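You operate a simulated robot arm through the tools that you are given. There is no shell and no other tool.

You run a simulated robot arm. Do the job below in one go: nothing can be reset, and whatever is moved stays where it is left.

Task
Press block 65 in the vacuum press at 0.6 bar.
Fine: lid shut, both latches on; leave the pump running, dial and valve as set.
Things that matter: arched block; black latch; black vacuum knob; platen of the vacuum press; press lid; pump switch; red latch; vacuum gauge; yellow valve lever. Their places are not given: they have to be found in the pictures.

It is judged by the outcome, as a careful person would: the job done as asked, and still so three seconds after it is handed in. It fails if anything else is knocked over, pushed out of place, dropped, spilled or broken. A push-on lid holds only when it is set on centred and level and pressed home; a screw cap is set on level and turned clockwise until tight.

Robot
A 7-joint arm with a two-finger parallel gripper, fixed in place. Base frame: the origin is at the foot of the arm, x ahead of it, y to its left, z up. Readings come in cm, rad, newtons and seconds.
Its first joint turns from -2.304 to 2.304 rad. Payload 3.91 kg.
Tool frame: the origin (TCP) lies between the finger pads and is the grasp point; the fingertips stand 3 cm ahead of it; z points along the fingers, y is the line along which they close. The gripper opens to 11 cm. The fingers are 2 cm wide and 1 cm thick; the gripper's body (4.8 by 11.2 cm) begins 5.5 cm behind the TCP.
Orientation is that of the tool frame in the base frame, as a unit quaternion [w, x, y, z]. With the fingers straight down and closing along the base's y, the tool's x points along the base's -x, its y along +y and its z along -z.

Tools
- The arm moves only by the tool nudge_tool. Its argument "targets" is a list of rows, each a list of 2 entries, a list of its own where there are three numbers: the shift along the tool's x, y, z in cm, then the turn, a rotation vector about the tool's x, y, z in rad. In form: [[[x, y, z], [rx, ry, rz]], ...]. A call has 1 to 20 rows; each row is the pose to reach, as a shift and turn from the pose commanded when the call began, along the tool's axes at that moment. "claw" is the finger opening in cm, from 0 to 11, set as the call begins (left out, the last holds). A row lasts 0.2 s, in which the tool goes at most 5 cm and 0.15 rad; a call with a longer step from one row to the next is refused whole, and so is a gripper value outside its range. A pose out of reach is approached as far as the arm can. The call stops where the force on the tool passes 40 N (or 10 N more than at its start, if that is more) or the arm is blocked; 0.2 s more then pass. The fingers move at their own pace (about 10.8 cm/s each) and stop on an object; they squeeze with about 30 N. The grip force told is the motor's: it shows also when the fingers shut on nothing. Time passes only in rows, and 0.2 s behind the last, so rows that repeat a pose let the fingers close. It gives the time, the measured TCP pose, the force on the tool (base axes), the opening and the grip force at its end, in the units of the frame above (readings bear some noise), with the torque about the TCP (base axes, N m) and any sound that the robot's microphone picked up, and new pictures: "views" is both (left out), scene, wrist or none.
- Cameras (640 x 400 px; columns grow to the right, rows downward): "scene" is fixed at [39.83, -65.06, 143.66]; the picture's right is [1.00, -0.02, 0.00], its down [-0.01, -0.29, -0.96] and it looks along [0.02, 0.96, -0.29] (base axes); focal length 311 px, centre (320, 200). "wrist" rides on the gripper at [7.2, 1.7, -10.3] in the tool frame; the picture's right is [-0.23, 0.97, 0.00], its down [-0.76, -0.18, -0.62] and it looks along [-0.61, -0.14, 0.78] (tool axes); focal length 222 px, centre (320, 200).
- point_at(camera, pixels): for up to 12 pixels [column, row] of the newest picture of that camera ("zoom" is the newest enlarged one), the place [x, y, z] in the base frame of the surface seen there, good to about 0.3 cm. The clock stands still meanwhile.
- close_up(camera, box): a new picture of the part [left, top, right, bottom] of that camera's present view, enlarged. The clock stands still meanwhile.
- hand_in(): hands the job in; it is judged then, once.

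Open the gripper and draw the arm clear of the work before you hand the job in, unless the task says otherwise.

The tools are called after "Request:" as a command line: name --argument value ..., lists and objects as JSON in quotes. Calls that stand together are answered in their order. nudge_tool: Moves the arm, as the interface text tells. Its arguments: {"type":"object","properties":{"targets":{"type":"array"},"claw":{"type":"number"},"views":{"type":"string","enum":["both","scene","wrist","none"]}},"required":["targets"]} The other tools are called the same way: point_at (camera, pixels) gives the place of the surface under pixels of a picture; close_up (camera, box) takes an enlarged picture of a part of a camera's view; hand_in () hands the job in.

At the start:

```text
clock: 0.0
tool_pos: [36.02, 37.73, 136.03]
tcp_rot: [0.0, 0.0, 1.0, 0.0]
force: [-0.6, 0.4, -0.1]
wrist_torque: [0.0, 0.01, 0.03]
finger_gap: 10.99
finger_force: 0.0
```

scene: 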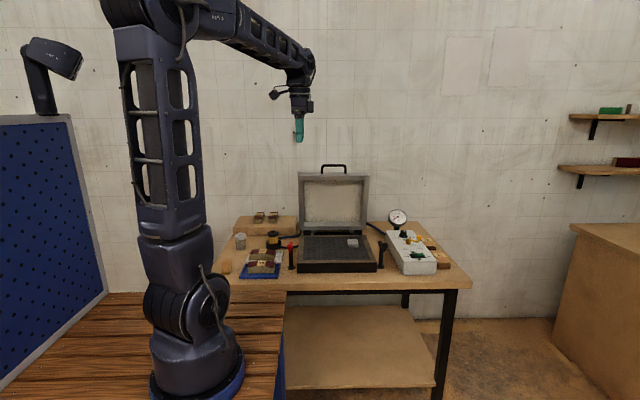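
wrist: 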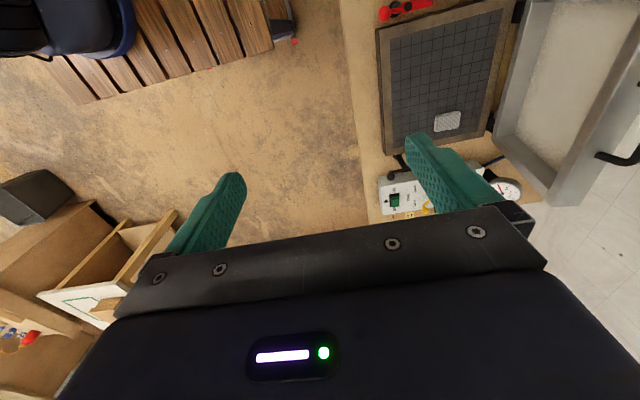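

The scene shows a table with an open press around (335,235), blocks at (262,262), and a control box at (412,252). I'll take enlarged views to find everything.

Request:
close_up --camera "scene" --box '[215, 200, 345, 281]'

Request:
close_up --camera "scene" --box '[345, 200, 475, 281]'

Request:
close_up --camera "scene" --box '[280, 155, 410, 236]'

```text
4.92 times, centred on (280, 240) of scene
```

zoom: 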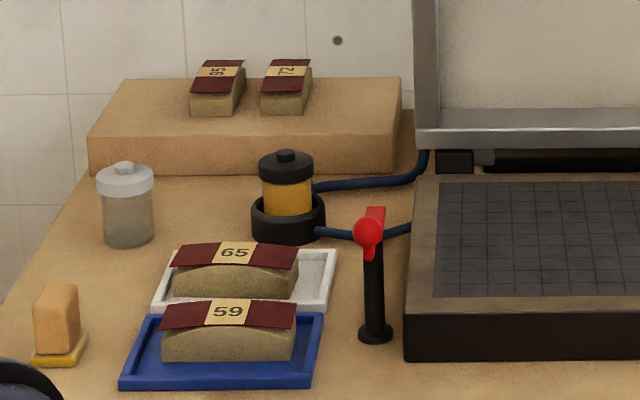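

```text
4.92 times, centred on (410, 240) of scene
```

zoom: 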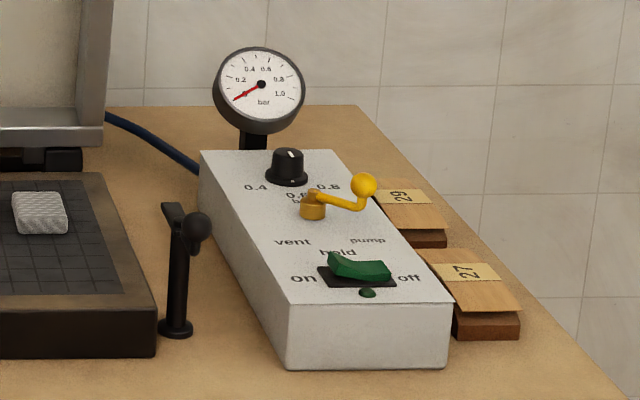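

```text
4.92 times, centred on (345, 196) of scene
```

zoom: 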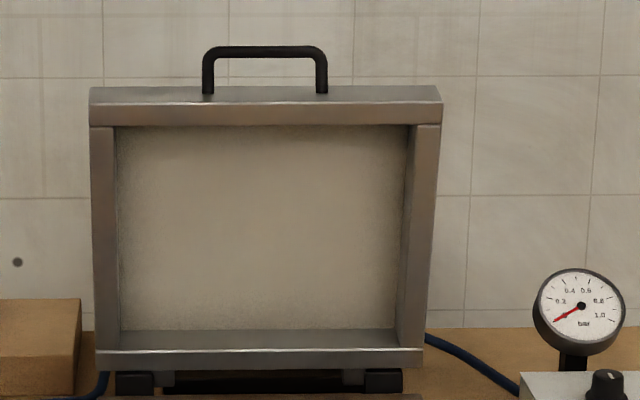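

I'll measure the lid first, on the newest enlarged picture: handle, lid corners and the hinge.

Request:
point_at --camera "zoom" --pixels '[[265, 51], [208, 75], [322, 75], [92, 108], [440, 108], [98, 360], [422, 358], [265, 230], [265, 118], [135, 380], [384, 380], [265, 95]]'

Request:
close_up --camera "scene" --box '[215, 200, 345, 281]'

```text
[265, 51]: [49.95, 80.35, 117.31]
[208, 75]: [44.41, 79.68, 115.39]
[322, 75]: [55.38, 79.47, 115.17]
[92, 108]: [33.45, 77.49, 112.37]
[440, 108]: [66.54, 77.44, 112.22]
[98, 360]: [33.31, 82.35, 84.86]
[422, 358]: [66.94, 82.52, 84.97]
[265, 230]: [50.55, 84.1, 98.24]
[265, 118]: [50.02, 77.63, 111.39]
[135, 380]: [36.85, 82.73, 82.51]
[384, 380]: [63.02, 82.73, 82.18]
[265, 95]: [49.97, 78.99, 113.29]
```

```text
4.92 times, centred on (280, 240) of scene
```

zoom: 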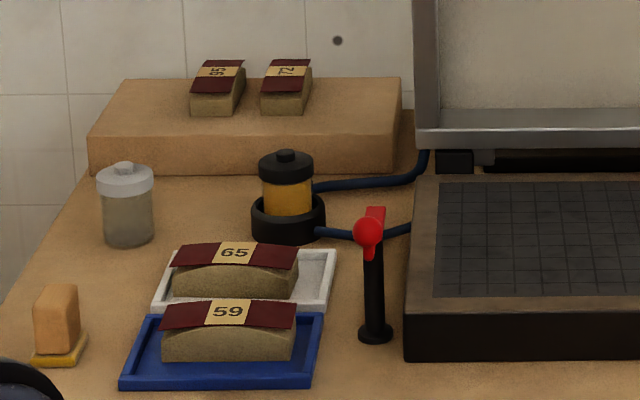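

Now the block 65, trays, red latch, trap and platen on the enlarged picture.

Request:
point_at --camera "zoom" --pixels '[[234, 253], [180, 255], [290, 257], [176, 292], [293, 295], [228, 312], [230, 352], [165, 308], [325, 305], [375, 212], [368, 232], [374, 320]]'

Request:
point_at --camera "zoom" --pixels '[[440, 185], [437, 293], [600, 240], [408, 350], [408, 310], [287, 155], [288, 200], [125, 165], [245, 245], [200, 245], [235, 280], [60, 290]]'

Request:
close_up --camera "scene" --box '[345, 200, 475, 281]'

```text
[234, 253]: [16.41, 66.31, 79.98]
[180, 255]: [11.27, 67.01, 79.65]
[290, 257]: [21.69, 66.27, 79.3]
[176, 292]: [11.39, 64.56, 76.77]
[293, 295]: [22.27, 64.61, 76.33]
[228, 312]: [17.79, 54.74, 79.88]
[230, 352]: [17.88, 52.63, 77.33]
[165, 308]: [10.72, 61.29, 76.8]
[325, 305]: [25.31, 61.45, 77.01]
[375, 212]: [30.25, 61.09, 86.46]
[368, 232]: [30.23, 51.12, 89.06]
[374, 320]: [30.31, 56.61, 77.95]
```

```text
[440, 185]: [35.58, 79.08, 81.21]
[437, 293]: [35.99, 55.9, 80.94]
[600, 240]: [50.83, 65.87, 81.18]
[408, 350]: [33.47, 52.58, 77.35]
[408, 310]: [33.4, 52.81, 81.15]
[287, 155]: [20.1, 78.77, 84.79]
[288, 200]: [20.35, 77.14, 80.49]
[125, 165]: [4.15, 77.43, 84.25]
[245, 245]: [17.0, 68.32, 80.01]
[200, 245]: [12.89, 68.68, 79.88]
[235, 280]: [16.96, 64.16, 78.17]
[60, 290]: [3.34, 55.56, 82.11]
```

```text
4.92 times, centred on (410, 240) of scene
```

zoom: 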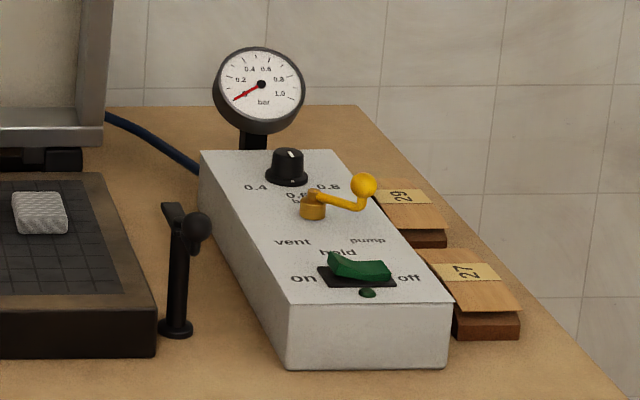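

Now the control box: dial, lever, switch, black latch and breather pad.

Request:
point_at --camera "zoom" --pixels '[[288, 155], [286, 178], [364, 186], [313, 208], [313, 192], [340, 203], [338, 262], [375, 270], [357, 284], [40, 215], [175, 210], [198, 228]]'

Request:
point_at --camera "zoom" --pixels '[[176, 325], [205, 155], [330, 155], [288, 300], [445, 300], [290, 365], [15, 195], [65, 195], [20, 230], [65, 228], [300, 241], [368, 293]]'

Request:
point_at --camera "zoom" --pixels '[[120, 295], [155, 310], [95, 175], [261, 85], [255, 140], [295, 188], [328, 189], [256, 188], [367, 241], [338, 253], [302, 279], [408, 279]]'

Request:
close_up --camera "scene" --box '[385, 225, 441, 260]'

```text
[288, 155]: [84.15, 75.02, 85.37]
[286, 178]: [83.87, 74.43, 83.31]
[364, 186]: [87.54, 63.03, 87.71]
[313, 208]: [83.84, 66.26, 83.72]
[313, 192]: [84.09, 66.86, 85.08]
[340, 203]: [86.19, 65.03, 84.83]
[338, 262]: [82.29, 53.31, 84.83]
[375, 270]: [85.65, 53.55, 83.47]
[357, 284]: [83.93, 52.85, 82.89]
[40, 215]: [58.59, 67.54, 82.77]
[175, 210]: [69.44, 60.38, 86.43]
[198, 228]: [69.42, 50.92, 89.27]
```

```text
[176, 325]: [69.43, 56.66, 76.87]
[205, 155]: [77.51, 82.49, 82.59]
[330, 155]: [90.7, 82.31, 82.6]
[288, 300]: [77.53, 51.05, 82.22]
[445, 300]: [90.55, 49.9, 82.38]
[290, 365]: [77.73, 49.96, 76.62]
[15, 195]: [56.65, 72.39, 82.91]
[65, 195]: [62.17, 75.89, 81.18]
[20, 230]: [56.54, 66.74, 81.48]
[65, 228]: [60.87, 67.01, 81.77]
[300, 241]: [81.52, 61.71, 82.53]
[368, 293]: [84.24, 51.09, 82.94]
```

```text
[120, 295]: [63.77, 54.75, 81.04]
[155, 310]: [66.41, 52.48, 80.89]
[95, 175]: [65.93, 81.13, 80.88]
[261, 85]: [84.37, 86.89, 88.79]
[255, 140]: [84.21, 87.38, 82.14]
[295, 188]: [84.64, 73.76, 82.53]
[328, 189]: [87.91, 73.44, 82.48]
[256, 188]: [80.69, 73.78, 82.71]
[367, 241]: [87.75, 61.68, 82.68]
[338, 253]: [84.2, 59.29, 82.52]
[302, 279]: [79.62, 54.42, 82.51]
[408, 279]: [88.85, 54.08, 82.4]
```

```text
11.43 times, centred on (413, 242) of scene
```

zoom: 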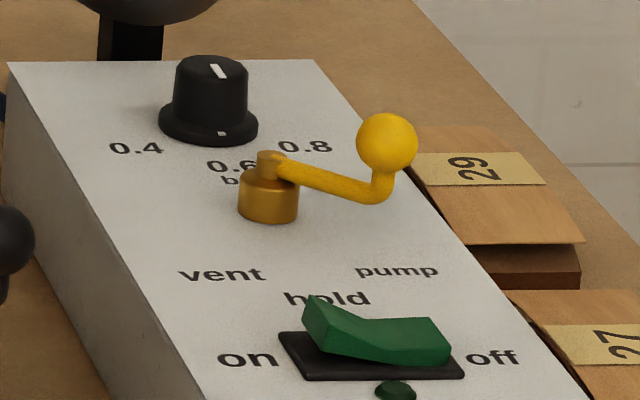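

The readings place block 65 near (16.7, 66.4, 80), in the white tray. I'll carry the empty gripper over to about (16.7, 66, 106) for a closer look.

Request:
nudge_tool --targets '[[[2, 3, 3], [0, 0, 0]], [[4, 6, 6], [0, 0, 0]], [[6, 9, 9], [0, 0, 0]], [[8, 12, 12], [0, 0, 0]], [[10, 15, 15], [0, 0, 0]], [[12, 18, 18], [0, 0, 0]], [[14, 21, 21], [0, 0, 0]], [[16, 24, 24], [0, 0, 0]], [[18, 27, 27], [0, 0, 0]], [[19.3, 28.5, 30], [0, 0, 0]]]' --claw 11

```text
clock: 2.2
tool_pos: [16.88, 66.45, 105.89]
tcp_rot: [-0.001, 0.002, 1.0, 0.001]
force: [0.1, -1.2, 0.7]
wrist_torque: [0.03, 0.03, -0.02]
finger_gap: 11.02
finger_force: 0.1
```

scene: 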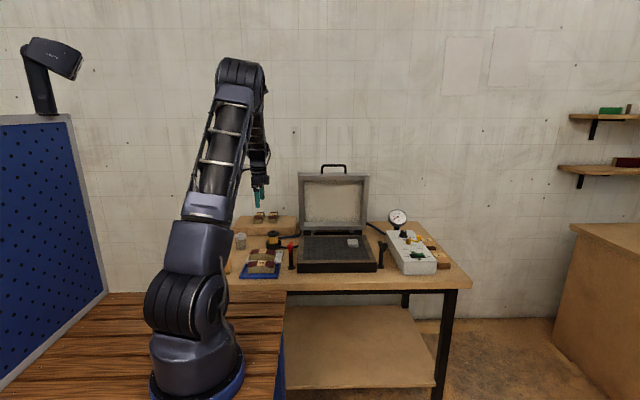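
wrist: 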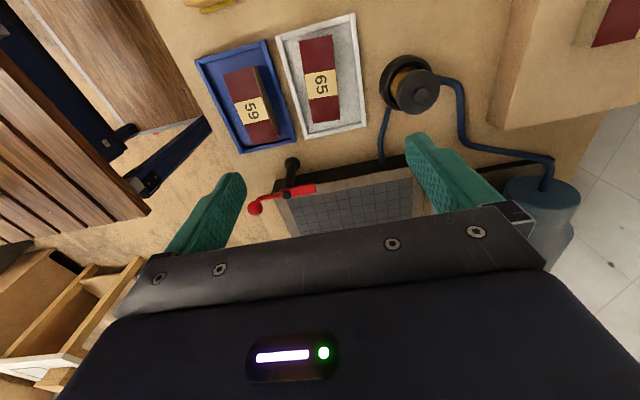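

The wrist view shows block 65 at (322,80) in the white tray and the red latch at (285,195). I'll enlarge these.

Request:
close_up --camera "wrist" --box '[190, 10, 390, 150]'

Request:
close_up --camera "wrist" --box '[240, 140, 420, 240]'

```text
2.86 times, centred on (290, 80) of wrist
```

zoom: 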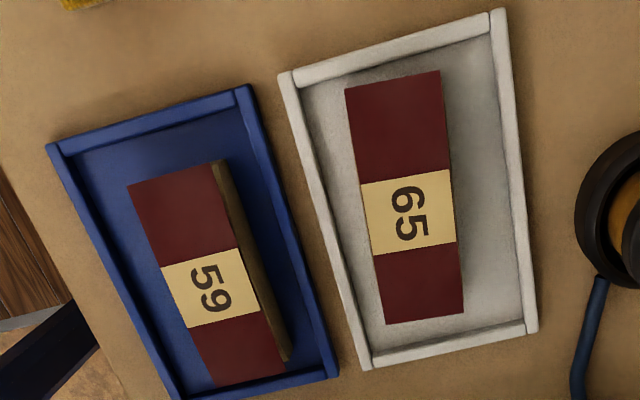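

```text
3.56 times, centred on (330, 190) of wrist
```

zoom: 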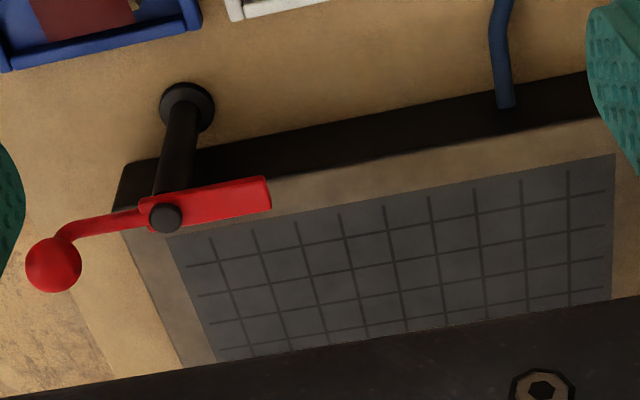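

I'll enlarge the blocks again and measure block 65's corners and the white tray's inner edges.

Request:
close_up --camera "wrist" --box '[265, 10, 385, 145]'

```text
2.96 times, centred on (325, 78) of wrist
```

zoom: 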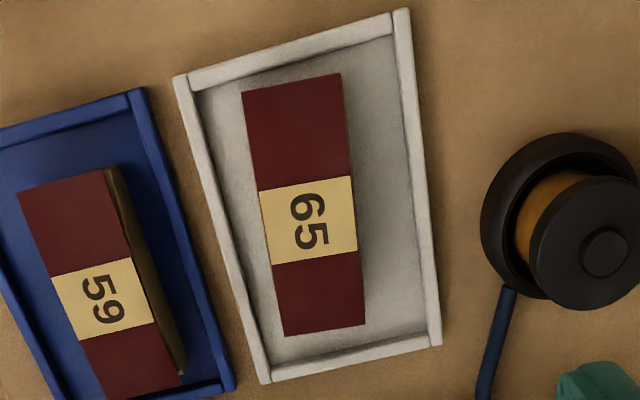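

Request:
point_at --camera "zoom" --pixels '[[247, 95], [336, 78], [289, 328], [360, 320], [308, 218], [292, 87], [325, 324], [185, 90], [402, 25], [265, 370], [432, 335], [385, 180]]'

Request:
point_at --camera "zoom" --pixels '[[235, 200], [265, 220], [352, 215], [407, 180], [225, 215], [350, 60], [355, 340], [300, 350], [590, 230], [545, 150], [250, 130], [340, 130]]'

```text
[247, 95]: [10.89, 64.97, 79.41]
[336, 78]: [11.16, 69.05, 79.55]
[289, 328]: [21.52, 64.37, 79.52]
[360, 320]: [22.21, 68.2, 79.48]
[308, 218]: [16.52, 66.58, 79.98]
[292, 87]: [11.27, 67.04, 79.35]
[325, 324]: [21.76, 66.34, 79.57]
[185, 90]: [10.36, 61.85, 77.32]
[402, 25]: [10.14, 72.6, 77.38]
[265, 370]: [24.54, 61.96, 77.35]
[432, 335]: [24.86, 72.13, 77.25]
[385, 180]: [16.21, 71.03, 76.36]
```

```text
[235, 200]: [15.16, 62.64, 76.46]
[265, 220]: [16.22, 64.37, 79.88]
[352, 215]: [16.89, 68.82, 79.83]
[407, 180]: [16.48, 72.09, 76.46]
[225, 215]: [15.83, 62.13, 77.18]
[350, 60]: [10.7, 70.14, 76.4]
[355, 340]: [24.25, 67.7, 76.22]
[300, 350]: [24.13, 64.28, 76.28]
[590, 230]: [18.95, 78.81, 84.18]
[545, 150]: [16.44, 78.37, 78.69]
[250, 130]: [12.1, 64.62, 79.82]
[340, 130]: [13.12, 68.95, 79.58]
```

Block 65's top centre measures about (16.5, 66.7, 80). It is turned about -0.065 rad and 4.3 cm wide, and the tray rim is at z 77.3. I'll line up the yaw, narrow the fingers to clear the tray rims, and come down above it.

Request:
nudge_tool --targets '[[[0.3, 0.3, 4.5], [0, 0, 0.03]], [[0.3, 0.3, 9], [0, 0, 0.065]], [[0.3, 0.3, 13.5], [0, 0, 0.065]], [[0.3, 0.3, 18], [0, 0, 0.065]], [[0.3, 0.3, 18], [0, 0, 0.065]]]' --claw 6

```text
clock: 3.4
tool_pos: [16.31, 66.46, 88.05]
tcp_rot: [0.0, 0.033, 0.999, 0.0]
force: [-0.1, -0.8, 0.0]
wrist_torque: [-0.01, -0.02, 0.0]
finger_gap: 6.02
finger_force: 0.0
```

scene: 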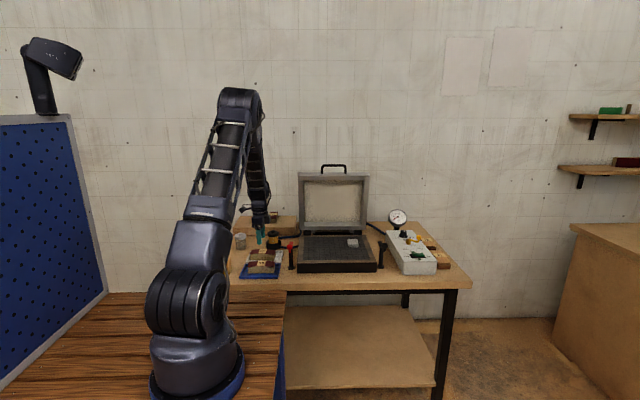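
wrist: 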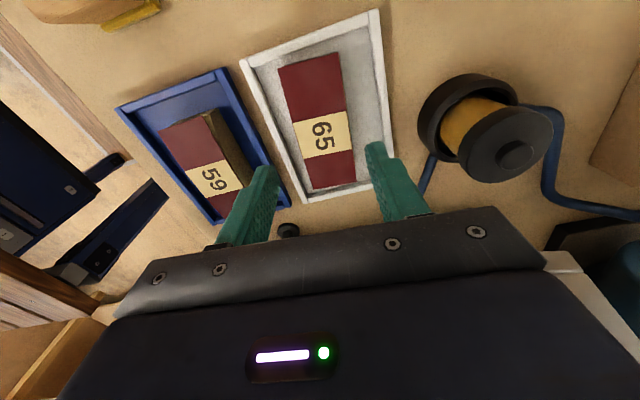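

The fingers straddle the block in the wrist view. I'll re-measure the block's edges and fingertips from this closer view before going down.

Request:
point_at --camera "wrist" --pixels '[[281, 70], [338, 57], [313, 185], [352, 177], [322, 135], [297, 135], [346, 127], [268, 170], [374, 146], [275, 130], [375, 100], [300, 170]]'

Request:
close_up --camera "wrist" --box '[220, 20, 440, 240]'

```text
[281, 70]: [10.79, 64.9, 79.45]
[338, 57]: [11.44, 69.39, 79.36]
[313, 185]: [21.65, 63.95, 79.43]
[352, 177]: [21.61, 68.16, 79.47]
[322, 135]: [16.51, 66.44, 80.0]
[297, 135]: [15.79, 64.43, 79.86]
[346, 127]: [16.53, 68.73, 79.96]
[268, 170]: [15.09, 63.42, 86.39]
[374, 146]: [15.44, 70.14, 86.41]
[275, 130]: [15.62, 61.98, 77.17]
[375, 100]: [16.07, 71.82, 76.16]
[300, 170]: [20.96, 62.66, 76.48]
```

```text
1.82 times, centred on (330, 130) of wrist
```

zoom: 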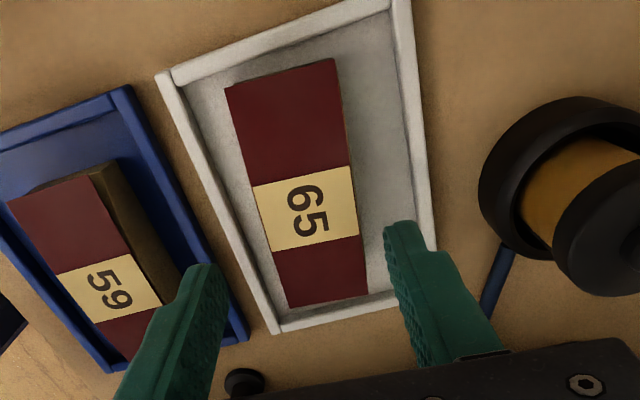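

The block centre is (16.4, 66.6), in line with the tool. I'll narrow to 5.5 cm and go down 7.6 cm, so the fingertips stay at rim height.

Request:
nudge_tool --targets '[[[0, 0.1, 2], [0, 0, 0]], [[0, 0.1, 4], [0, 0, 0]], [[0, 0.1, 6], [0, 0, 0]], [[0, 0.1, 7], [0, 0, 0]], [[0, 0.1, 7.6], [0, 0, 0]], [[0, 0.1, 7.6], [0, 0, 0]]]' --claw 5.5

```text
clock: 4.8
tool_pos: [16.5, 66.59, 80.47]
tcp_rot: [0.0, 0.033, 0.999, 0.0]
force: [-0.4, 0.0, -0.8]
wrist_torque: [-0.03, -0.02, 0.01]
finger_gap: 5.53
finger_force: 0.0
```

scene: 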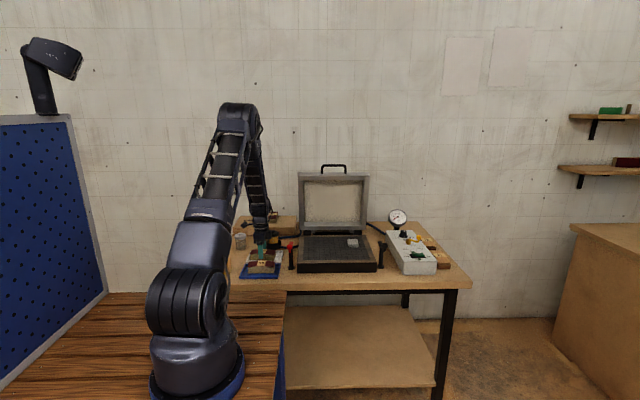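
wrist: 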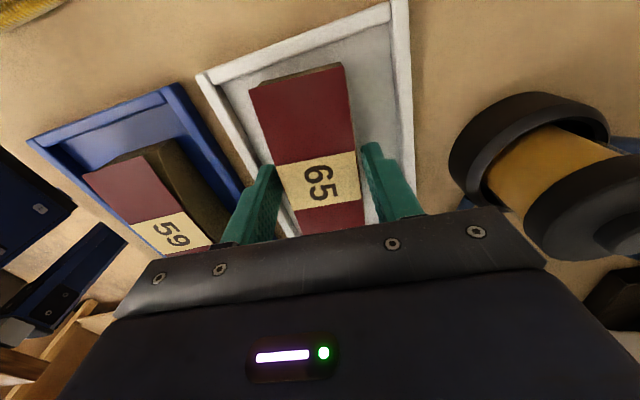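

The fingers are at z 80.5 on both sides of the label, with no contact. I'll close on the block.

Request:
nudge_tool --targets '[[[0, 0.1, 0], [0, 0, 0]], [[0, 0.1, 0], [0, 0, 0]], [[0, 0.1, 0], [0, 0, 0]]]' --claw 0 --views "wrist"

```text
clock: 5.6
tool_pos: [16.46, 66.82, 80.5]
tcp_rot: [0.0, 0.033, 0.999, 0.0]
force: [-0.2, -0.4, 1.1]
wrist_torque: [0.04, -0.01, -0.04]
finger_gap: 4.72
finger_force: 30.0
```

wrist: 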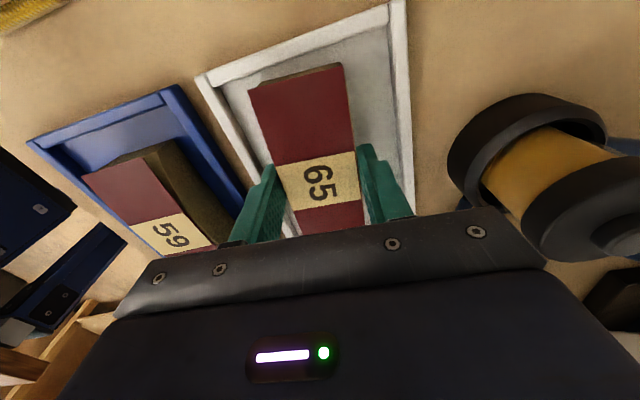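

The grip stopped at 4.72 cm with 30 N, so the block is held. I'll lift gently.

Request:
nudge_tool --targets '[[[0, 0, -1], [0, 0, 0]], [[0, 0, -3], [0, 0, 0]], [[0, 0, -6], [0, 0, 0]], [[0, 0, -9], [0, 0, 0]], [[0, 0, -12], [0, 0, 0]]]' --claw 0

```text
clock: 6.8
tool_pos: [16.31, 66.85, 92.71]
tcp_rot: [0.0, 0.032, 0.999, -0.001]
force: [-0.7, 0.6, -0.6]
wrist_torque: [0.0, -0.02, 0.01]
finger_gap: 0.0
finger_force: 30.6
```

scene: 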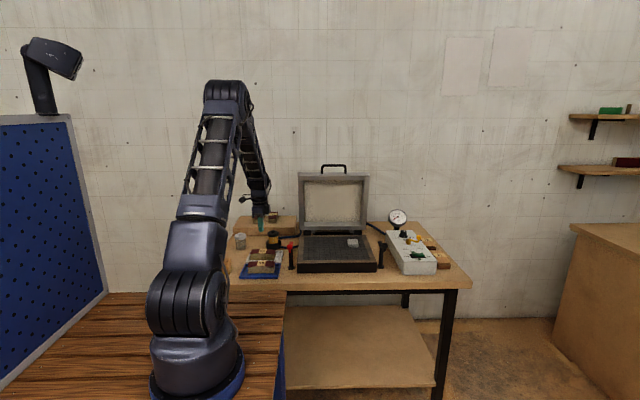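
wrist: 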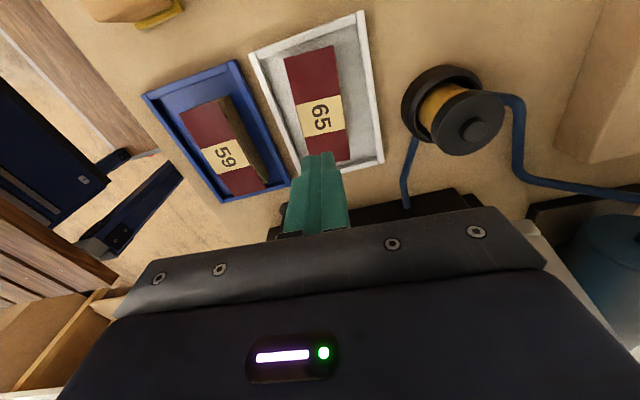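

The block slipped out: the fingers shut on nothing and block 65 is still in its tray. I'll look closely at its state and shape.

Request:
close_up --camera "wrist" --box '[240, 10, 400, 190]'

Request:
close_up --camera "scene" --box '[236, 238, 296, 278]'

```text
2.22 times, centred on (320, 100) of wrist
```

zoom: 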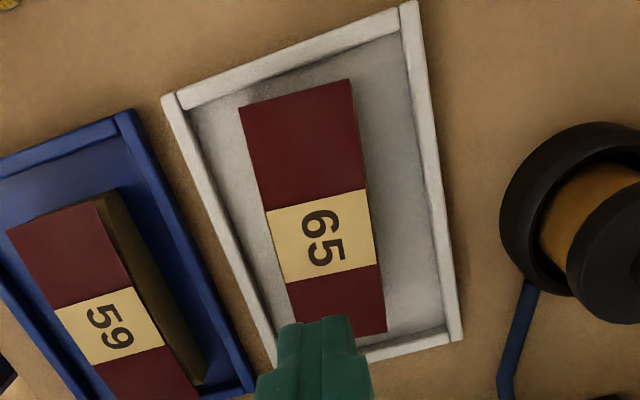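

```text
10.00 times, centred on (266, 258) of scene
```

zoom: 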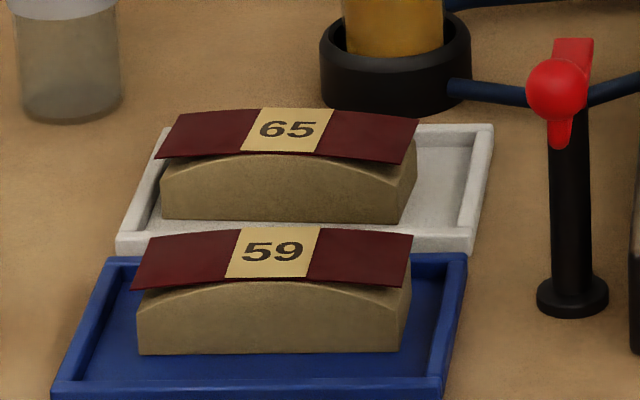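

Block 65 is still in its place, with the veneer lying on an arched block. My grip was probably too high and only caught the top edge. I'll measure the rim's inner edges beside the block so I can go deeper safely.

Request:
close_up --camera "wrist" --box '[250, 20, 390, 180]'

```text
2.50 times, centred on (320, 100) of wrist
```

zoom: 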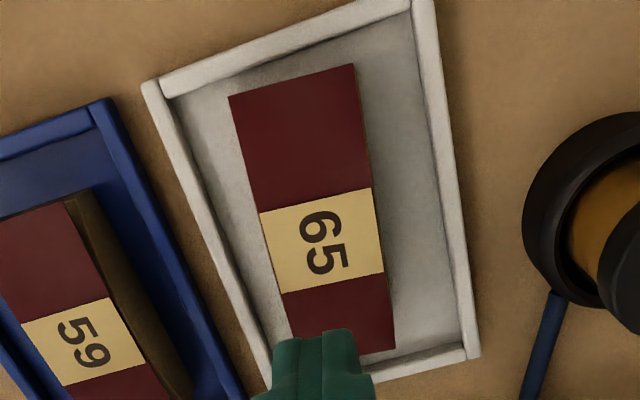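

Request:
point_at --camera "zoom" --pixels '[[222, 240], [228, 250], [235, 255], [255, 240], [378, 230], [382, 240], [446, 230], [440, 235], [320, 243], [232, 100], [352, 68], [392, 340]]'

```text
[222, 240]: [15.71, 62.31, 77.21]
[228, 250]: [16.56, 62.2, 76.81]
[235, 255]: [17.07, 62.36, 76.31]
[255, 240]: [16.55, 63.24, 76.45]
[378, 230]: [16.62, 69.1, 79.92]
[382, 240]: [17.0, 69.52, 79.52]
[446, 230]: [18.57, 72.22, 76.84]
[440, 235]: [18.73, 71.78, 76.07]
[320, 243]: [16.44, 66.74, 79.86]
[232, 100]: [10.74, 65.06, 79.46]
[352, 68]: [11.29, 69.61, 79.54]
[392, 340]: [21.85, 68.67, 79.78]
```

The inner rim edges are at y 62.3 and 71.8, so there is room for the fingers. I'll open to 5.8, go down 0.8 cm deeper than before and close.

Request:
nudge_tool --targets '[[[0, 0, 2], [0, 0, 0]], [[0, 0, 5], [0, 0, 0]], [[0, 0, 8], [0, 0, 0]], [[0, 0, 10.5], [0, 0, 0]], [[0, 0, 11.8], [0, 0, 0]], [[0, 0, 12.4], [0, 0, 0]], [[0, 0, 12.8], [0, 0, 0]], [[0, 0, 12.8], [0, 0, 0]]]' --claw 5.8 --views "wrist"

Request:
nudge_tool --targets '[[[0, 0, 0], [0, 0, 0]], [[0, 0, 0], [0, 0, 0]], [[0, 0, 0], [0, 0, 0]], [[0, 0, 0], [0, 0, 0]]]' --claw 0 --views "wrist"

```text
clock: 8.6
tool_pos: [16.41, 66.69, 79.8]
tcp_rot: [0.0, 0.034, 0.999, 0.0]
force: [-0.1, -0.3, 0.1]
wrist_torque: [0.0, 0.0, -0.02]
finger_gap: 5.78
finger_force: 0.0
```

wrist: 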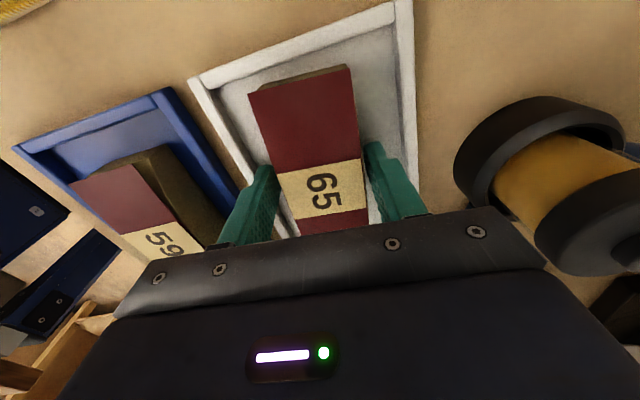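

```text
clock: 9.6
tool_pos: [16.44, 66.77, 79.74]
tcp_rot: [0.0, 0.033, 0.999, 0.0]
force: [0.1, -0.3, 1.8]
wrist_torque: [-0.11, -0.12, -0.05]
finger_gap: 4.78
finger_force: 30.0
```

wrist: 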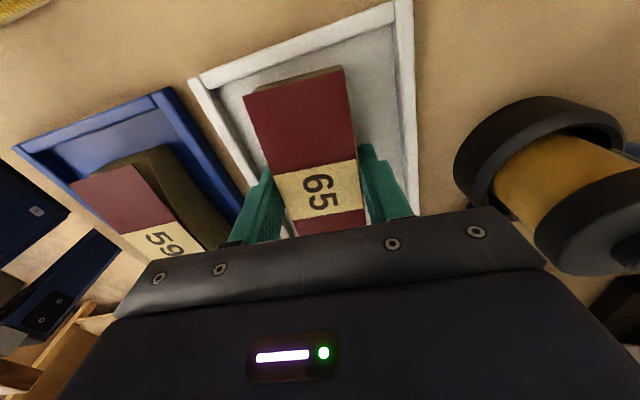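

It's gripped at 4.78 cm, deeper this time. I'll lift very slowly and check that the gap holds.

Request:
nudge_tool --targets '[[[0, 0, -0.2], [0, 0, 0]], [[0, 0, -0.5], [0, 0, 0]], [[0, 0, -0.9], [0, 0, 0]], [[0, 0, -1.4], [0, 0, 0]], [[0, 0, -2], [0, 0, 0]]]' --claw 0

```text
clock: 10.8
tool_pos: [16.44, 66.76, 81.73]
tcp_rot: [0.0, 0.034, 0.999, 0.0]
force: [0.8, 0.3, -1.8]
wrist_torque: [0.02, -0.01, 0.0]
finger_gap: 4.74
finger_force: 30.4
```

scene: 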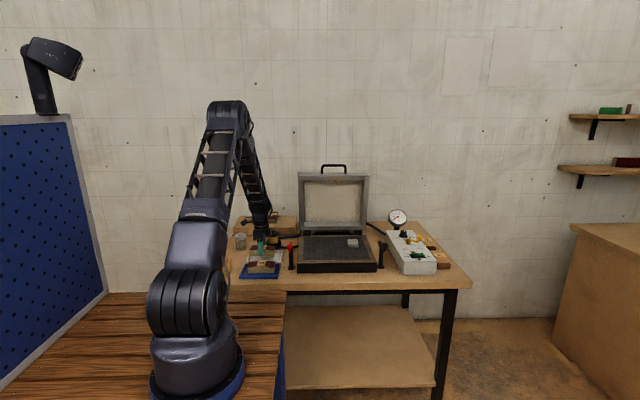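
wrist: 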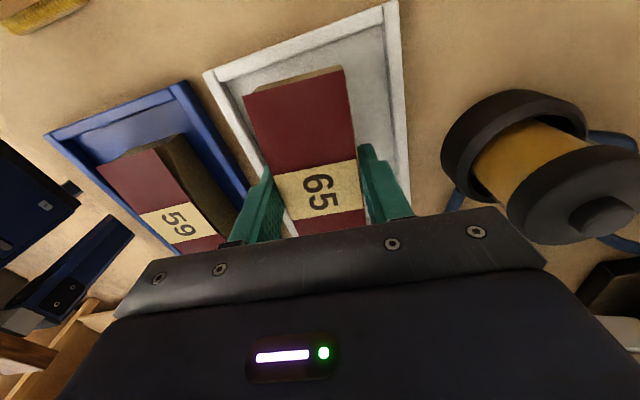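

The block is held: the gap is still 4.74 and it hasn't moved in the wrist view. I'll keep raising it slowly to z 93.

Request:
nudge_tool --targets '[[[0, 0, -0.5], [0, 0, 0]], [[0, 0, -1.2], [0, 0, 0]], [[0, 0, -2], [0, 0, 0]], [[0, 0, -3], [0, 0, 0]], [[0, 0, -4], [0, 0, 0]], [[0, 0, -5], [0, 0, 0]], [[0, 0, -6], [0, 0, 0]], [[0, 0, -7], [0, 0, 0]], [[0, 0, -8], [0, 0, 0]], [[0, 0, -9], [0, 0, 0]], [[0, 0, -10], [0, 0, 0]], [[0, 0, -10.7], [0, 0, 0]], [[0, 0, -11.2], [0, 0, 0]], [[0, 0, -11.5], [0, 0, 0]]]' --claw 0

```text
clock: 13.8
tool_pos: [16.54, 66.75, 93.18]
tcp_rot: [-0.001, 0.033, 0.999, 0.0]
force: [-0.2, -0.5, -0.3]
wrist_torque: [-0.03, 0.03, 0.01]
finger_gap: 4.77
finger_force: 30.4
```

scene: 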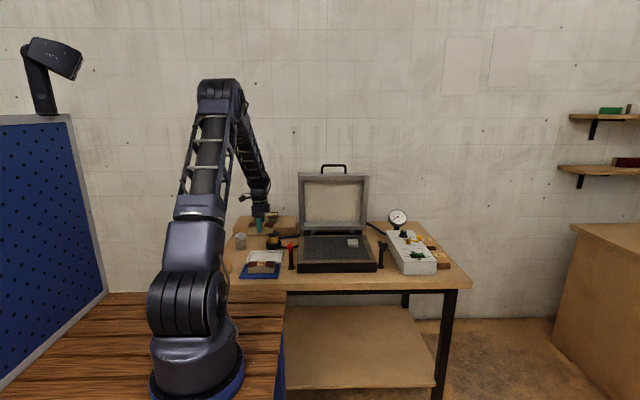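
wrist: 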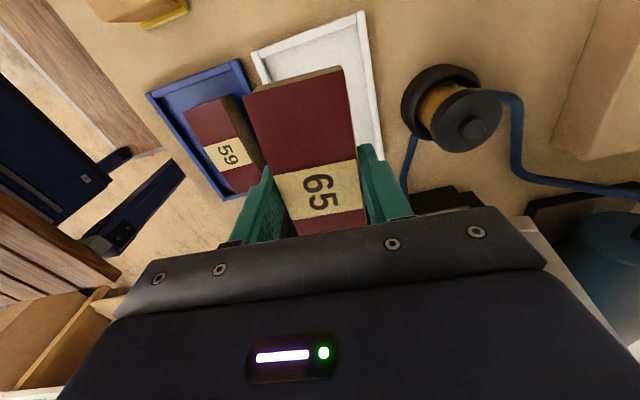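

Block 65 is clear of the white tray and the grip is steady. I'll carry it smoothly over the platen to about (47, 66.3) and turn the yaw back to square.

Request:
nudge_tool --targets '[[[-0.3, 0.02, 0], [0, 0, 0]], [[-0.91, 0.05, 0], [0, 0, -0.002]], [[-2.13, 0.11, 0], [0, 0, -0.005]], [[-3.66, 0.19, 0], [0, 0, -0.008]], [[-5.48, 0.29, 0], [0, 0, -0.012]], [[-7.31, 0.39, 0], [0, 0, -0.016]], [[-9.44, 0.5, 0], [0, 0, -0.02]], [[-11.57, 0.61, 0], [0, 0, -0.025]], [[-13.71, 0.72, 0], [0, 0, -0.03]], [[-15.84, 0.84, 0], [0, 0, -0.034]], [[-17.97, 0.95, 0], [0, 0, -0.039]], [[-20.1, 1.06, 0], [0, 0, -0.044]], [[-22.24, 1.18, 0], [0, 0, -0.048]], [[-24.37, 1.29, 0], [0, 0, -0.053]], [[-26.2, 1.38, 0], [0, 0, -0.057]], [[-27.72, 1.47, 0], [0, 0, -0.06]], [[-28.94, 1.53, 0], [0, 0, -0.063]], [[-29.85, 1.58, 0], [0, 0, -0.065]], [[-30.46, 1.61, 0], [0, 0, -0.066]], [[-30.46, 1.61, 0], [0, 0, -0.066]]]' --claw 0

```text
clock: 18.0
tool_pos: [46.98, 66.35, 93.13]
tcp_rot: [0.0, 0.001, 1.0, 0.0]
force: [0.8, 0.0, -1.8]
wrist_torque: [-0.02, -0.01, -0.02]
finger_gap: 4.77
finger_force: 30.3
```

scene: 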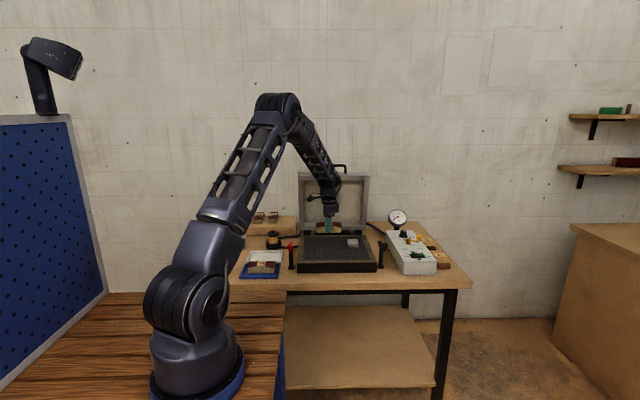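
wrist: 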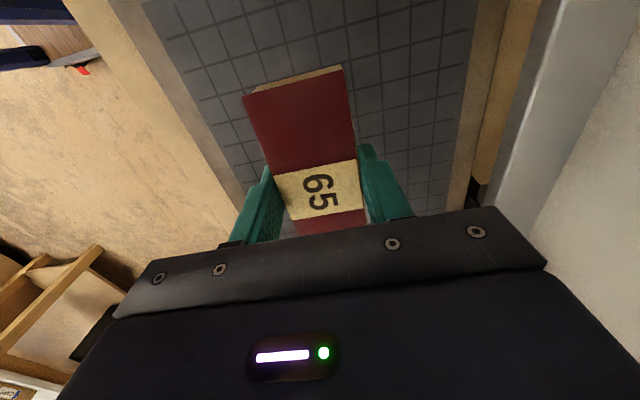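

The block is over the platen and the grip is steady. The platen is at z 81.1, so the block should touch at TCP z of about 84.5. I'll lower to 85.5 first.

Request:
nudge_tool --targets '[[[0, 0, 0.5], [0, 0, 0]], [[0, 0, 1.5], [0, 0, 0]], [[0, 0, 2.7], [0, 0, 0]], [[0, 0, 4], [0, 0, 0]], [[0, 0, 5.3], [0, 0, 0]], [[0, 0, 6.4], [0, 0, 0]], [[0, 0, 7.2], [0, 0, 0]], [[0, 0, 7.6], [0, 0, 0]]]' --claw 0

Request:
close_up --camera "scene" --box '[295, 215, 385, 275]'

```text
clock: 19.8
tool_pos: [46.86, 66.48, 85.56]
tcp_rot: [0.0, 0.0, 1.0, 0.0]
force: [0.9, 0.0, -1.3]
wrist_torque: [-0.02, 0.01, 0.02]
finger_gap: 4.78
finger_force: 29.9
```

scene: 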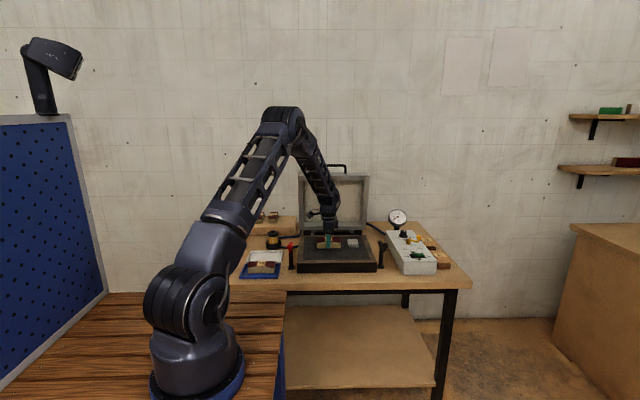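
wrist: 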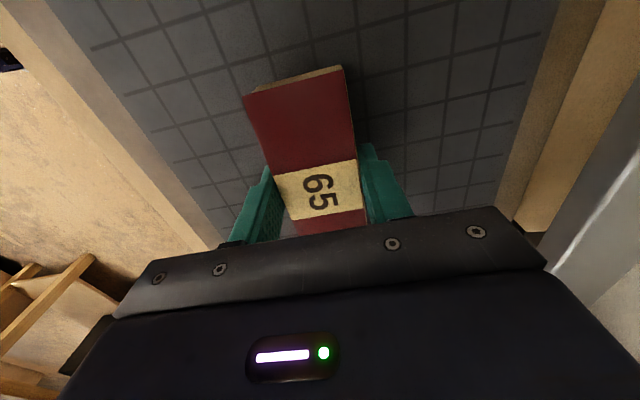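

```text
6.67 times, centred on (340, 245) of scene
```

zoom: 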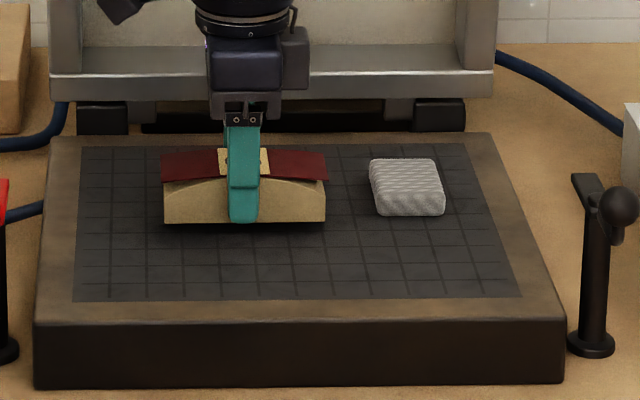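

The block hangs about 1 cm over the platen, well clear of the white pad. I'll lower it in small steps and watch the force.

Request:
nudge_tool --targets '[[[0, 0, 0.2], [0, 0, 0]], [[0, 0, 0.4], [0, 0, 0]], [[0, 0, 0.6], [0, 0, 0]], [[0, 0, 0.75], [0, 0, 0]], [[0, 0, 0.85], [0, 0, 0]]]' --claw 0 --views "none"

Request:
close_up --camera "scene" --box '[310, 225, 370, 265]'

```text
clock: 21.0
tool_pos: [46.92, 66.43, 84.74]
tcp_rot: [-0.001, 0.001, 1.0, 0.0]
force: [0.2, -0.9, -0.3]
wrist_torque: [0.01, 0.0, -0.02]
finger_gap: 4.78
finger_force: 30.4
```

```text
10.00 times, centred on (340, 245) of scene
```

zoom: 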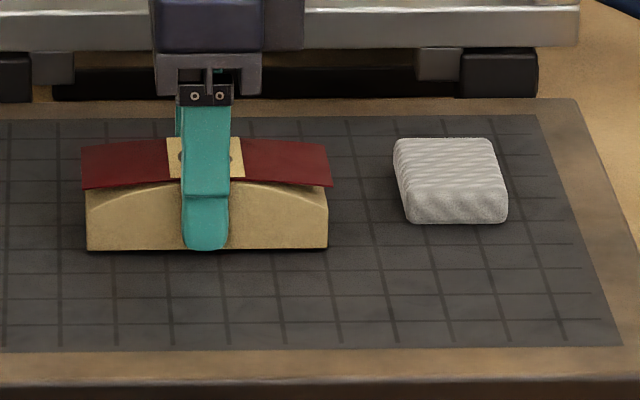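

The block is almost down and there is no contact force yet. I'll go on in 0.1 cm steps.

Request:
nudge_tool --targets '[[[0, 0, 0.1], [0, 0, 0]], [[0, 0, 0.2], [0, 0, 0]], [[0, 0, 0.2], [0, 0, 0]]]' --claw 0 --views "none"

Request:
close_up --camera "scene" --box '[310, 225, 370, 265]'

```text
clock: 21.8
tool_pos: [47.0, 66.39, 84.54]
tcp_rot: [0.0, -0.001, 1.0, 0.0]
force: [0.0, -0.1, -1.3]
wrist_torque: [0.01, -0.01, 0.04]
finger_gap: 4.78
finger_force: 30.4
```

```text
10.00 times, centred on (340, 245) of scene
```

zoom: 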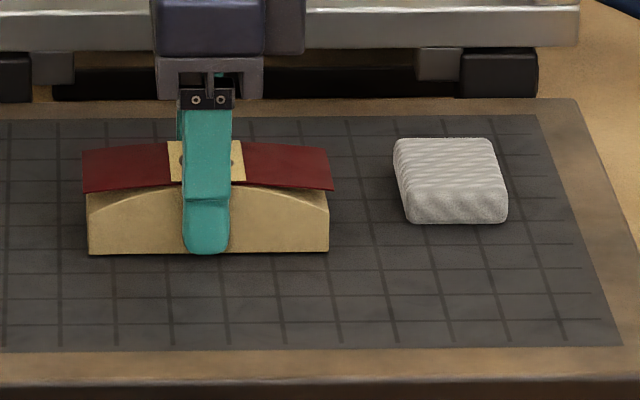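

Request:
nudge_tool --targets '[[[0, 0, 0.1], [0, 0, 0]], [[0, 0, 0.15], [0, 0, 0]], [[0, 0, 0.15], [0, 0, 0]]]' --claw 0 --views "none"

Request:
close_up --camera "scene" --box '[310, 225, 370, 265]'

```text
clock: 22.6
tool_pos: [46.89, 66.27, 84.34]
tcp_rot: [0.0, 0.0, 1.0, -0.001]
force: [-0.5, -1.1, -1.2]
wrist_torque: [0.01, 0.0, 0.0]
finger_gap: 4.75
finger_force: 30.4
```

```text
10.00 times, centred on (340, 245) of scene
```

zoom: 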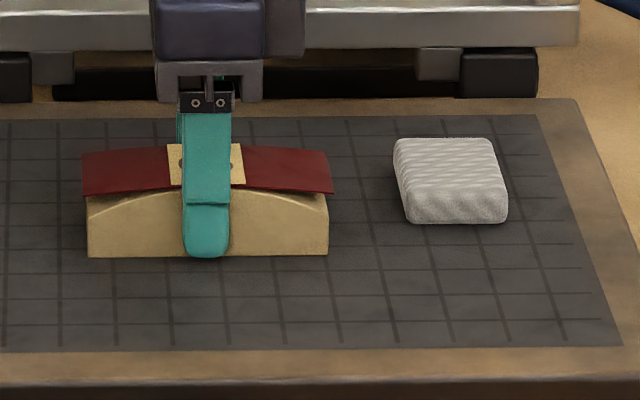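

Still moving down freely and no reaction force. I'll go on with small steps.

Request:
nudge_tool --targets '[[[0, 0, 0.08], [0, 0, 0]], [[0, 0, 0.15], [0, 0, 0]], [[0, 0, 0.15], [0, 0, 0]]]' --claw 0 --views "none"

Request:
close_up --camera "scene" --box '[310, 225, 370, 265]'

```text
clock: 23.4
tool_pos: [46.96, 66.34, 84.31]
tcp_rot: [0.001, -0.001, 1.0, 0.001]
force: [-3.2, -4.8, 26.1]
wrist_torque: [-0.33, 0.34, -0.08]
finger_gap: 4.74
finger_force: 30.2
```

```text
10.00 times, centred on (340, 245) of scene
```

zoom: 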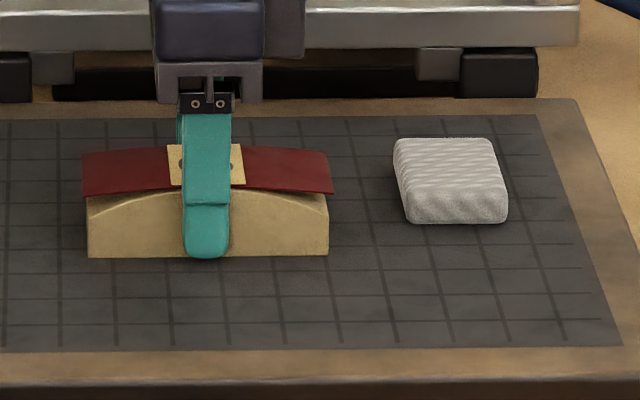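

Contact: 26 N upward, so the block sits on the platen. I'll ease back 0.12 cm and open the fingers a little to release it.

Request:
nudge_tool --targets '[[[0, 0, -0.1], [0, 0, 0]], [[0, 0, -0.12], [0, 0, 0]]]' --claw 0 --views "none"

Request:
nudge_tool --targets '[[[0, 0, 0], [0, 0, 0]], [[0, 0, 0], [0, 0, 0]]]' --claw 6.5 --views "wrist"

```text
clock: 24.0
tool_pos: [46.92, 66.35, 84.51]
tcp_rot: [0.0, 0.0, 1.0, 0.001]
force: [3.0, 4.3, 14.8]
wrist_torque: [0.21, -0.24, -0.03]
finger_gap: 4.76
finger_force: 30.3
```

```text
clock: 24.6
tool_pos: [46.95, 66.38, 84.3]
tcp_rot: [0.0, -0.001, 1.0, 0.0]
force: [-0.2, -0.9, -0.1]
wrist_torque: [-0.01, -0.02, 0.03]
finger_gap: 6.47
finger_force: 0.0
```

wrist: 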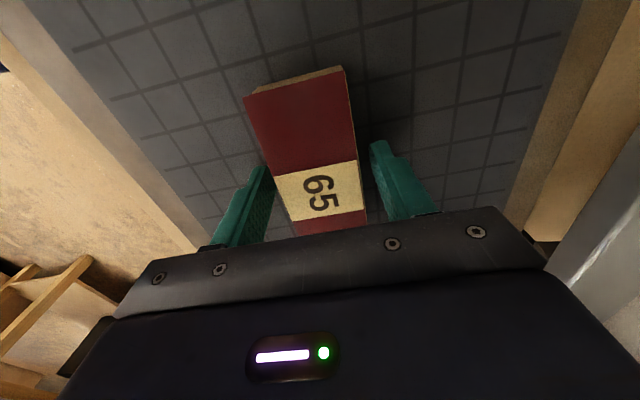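

The block is released and rests on the platen. I'll draw straight up to z 100.

Request:
nudge_tool --targets '[[[0, 0, -1.5], [0, 0, 0]], [[0, 0, -4], [0, 0, 0]], [[0, 0, -8], [0, 0, 0]], [[0, 0, -12], [0, 0, 0]], [[0, 0, -16], [0, 0, 0]]]'

Request:
close_up --camera "scene" --box '[290, 150, 390, 275]'

```text
clock: 25.8
tool_pos: [46.91, 66.24, 100.31]
tcp_rot: [0.0, -0.001, 1.0, -0.001]
force: [-0.5, -0.4, -1.4]
wrist_torque: [0.02, 0.03, 0.04]
finger_gap: 6.5
finger_force: 0.0
```

scene: 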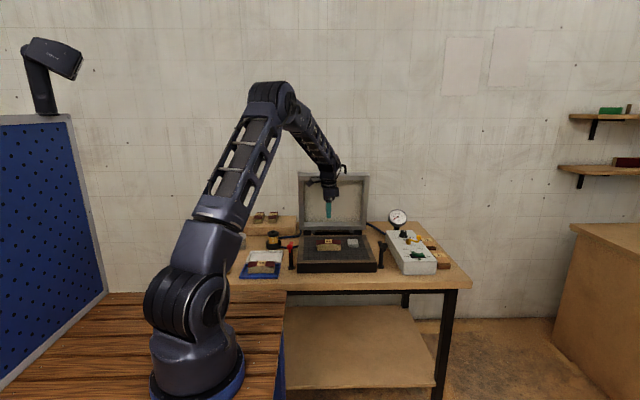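
wrist: 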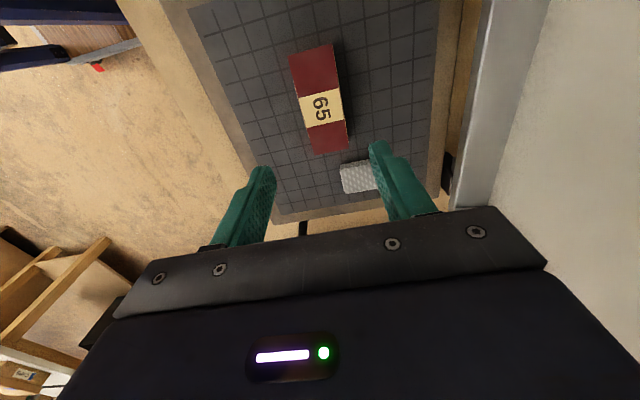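

```text
3.20 times, centred on (340, 212) of scene
```

zoom: 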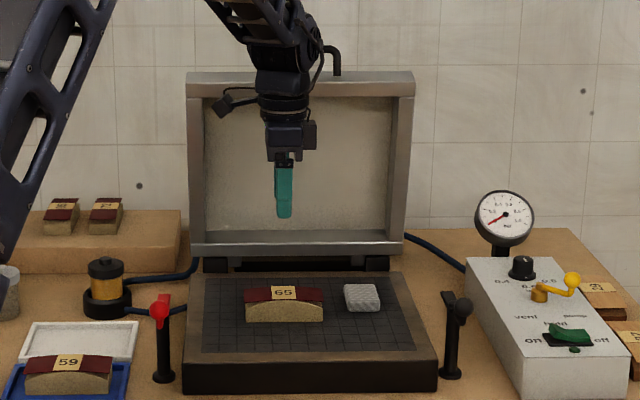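

Block 65 sits flat on the platen, away from the pad. For the lid I'll swing the tool to point 45° forward and down, and rise in front of the handle at about (50, 66, 122).

Request:
nudge_tool --targets '[[[-0.5, 0, -3.6], [-0.13, 0, 0]], [[-1, 0, -7.2], [-0.26, 0, 0]], [[-1.5, 0, -10.8], [-0.39, 0, 0]], [[-2, 0, -14.4], [-0.52, 0, 0]], [[-2.5, 0, -18], [-0.65, 0, 0]], [[-3.1, 0, -21.7], [-0.785, 0, 0]], [[-3.1, 0, -21.7], [-0.785, 0, 0]]]' --claw 4

Request:
close_up --camera "scene" --box '[280, 150, 400, 225]'

```text
clock: 27.4
tool_pos: [49.84, 66.53, 121.94]
tcp_rot: [0.0, 0.0, 0.924, 0.383]
force: [-0.7, 0.2, 0.3]
wrist_torque: [0.01, 0.04, 0.01]
finger_gap: 3.98
finger_force: 0.0
```

scene: 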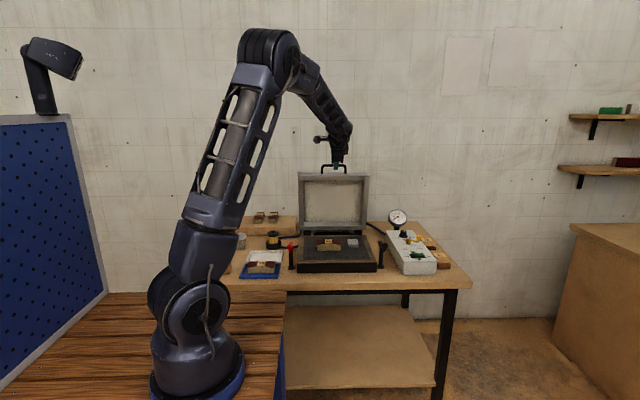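
wrist: 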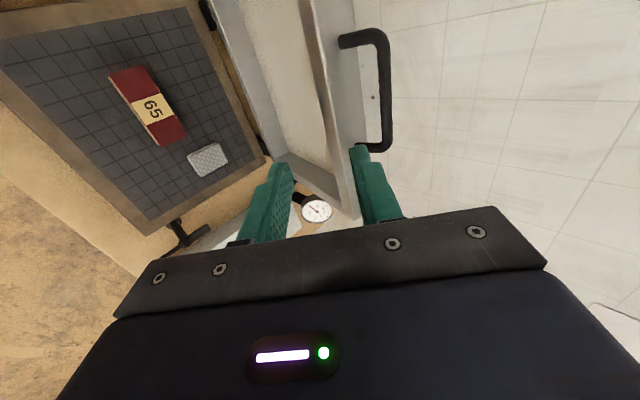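

```text
5.33 times, centred on (340, 188) of scene
```

zoom: 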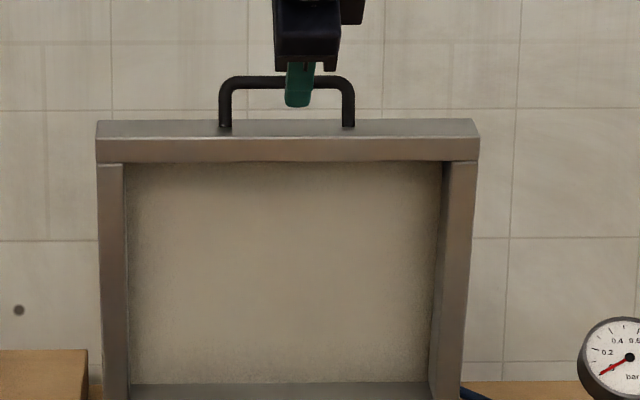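

The wrist view shows the handle at (385,95) beyond the fingers. I'll measure the bar, its legs, the lid edge and the lid thickness from here.

Request:
point_at --camera "wrist" --pixels '[[386, 60], [386, 95], [386, 130], [350, 40], [372, 147], [345, 100], [320, 20], [330, 140], [310, 100], [380, 95], [391, 95], [345, 200]]'

Request:
close_up --camera "wrist" --box '[200, 0, 440, 240]'

```text
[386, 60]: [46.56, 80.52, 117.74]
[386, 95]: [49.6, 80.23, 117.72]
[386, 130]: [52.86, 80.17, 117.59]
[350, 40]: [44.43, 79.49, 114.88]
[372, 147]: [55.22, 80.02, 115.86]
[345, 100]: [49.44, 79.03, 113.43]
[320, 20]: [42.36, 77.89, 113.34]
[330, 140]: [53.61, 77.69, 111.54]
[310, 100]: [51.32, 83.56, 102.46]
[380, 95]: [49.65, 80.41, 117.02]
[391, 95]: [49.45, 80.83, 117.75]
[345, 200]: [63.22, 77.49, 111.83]
```

```text
1.67 times, centred on (320, 120) of wrist
```

zoom: 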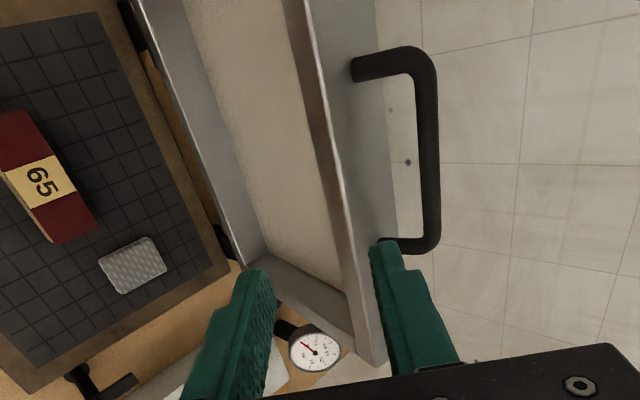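

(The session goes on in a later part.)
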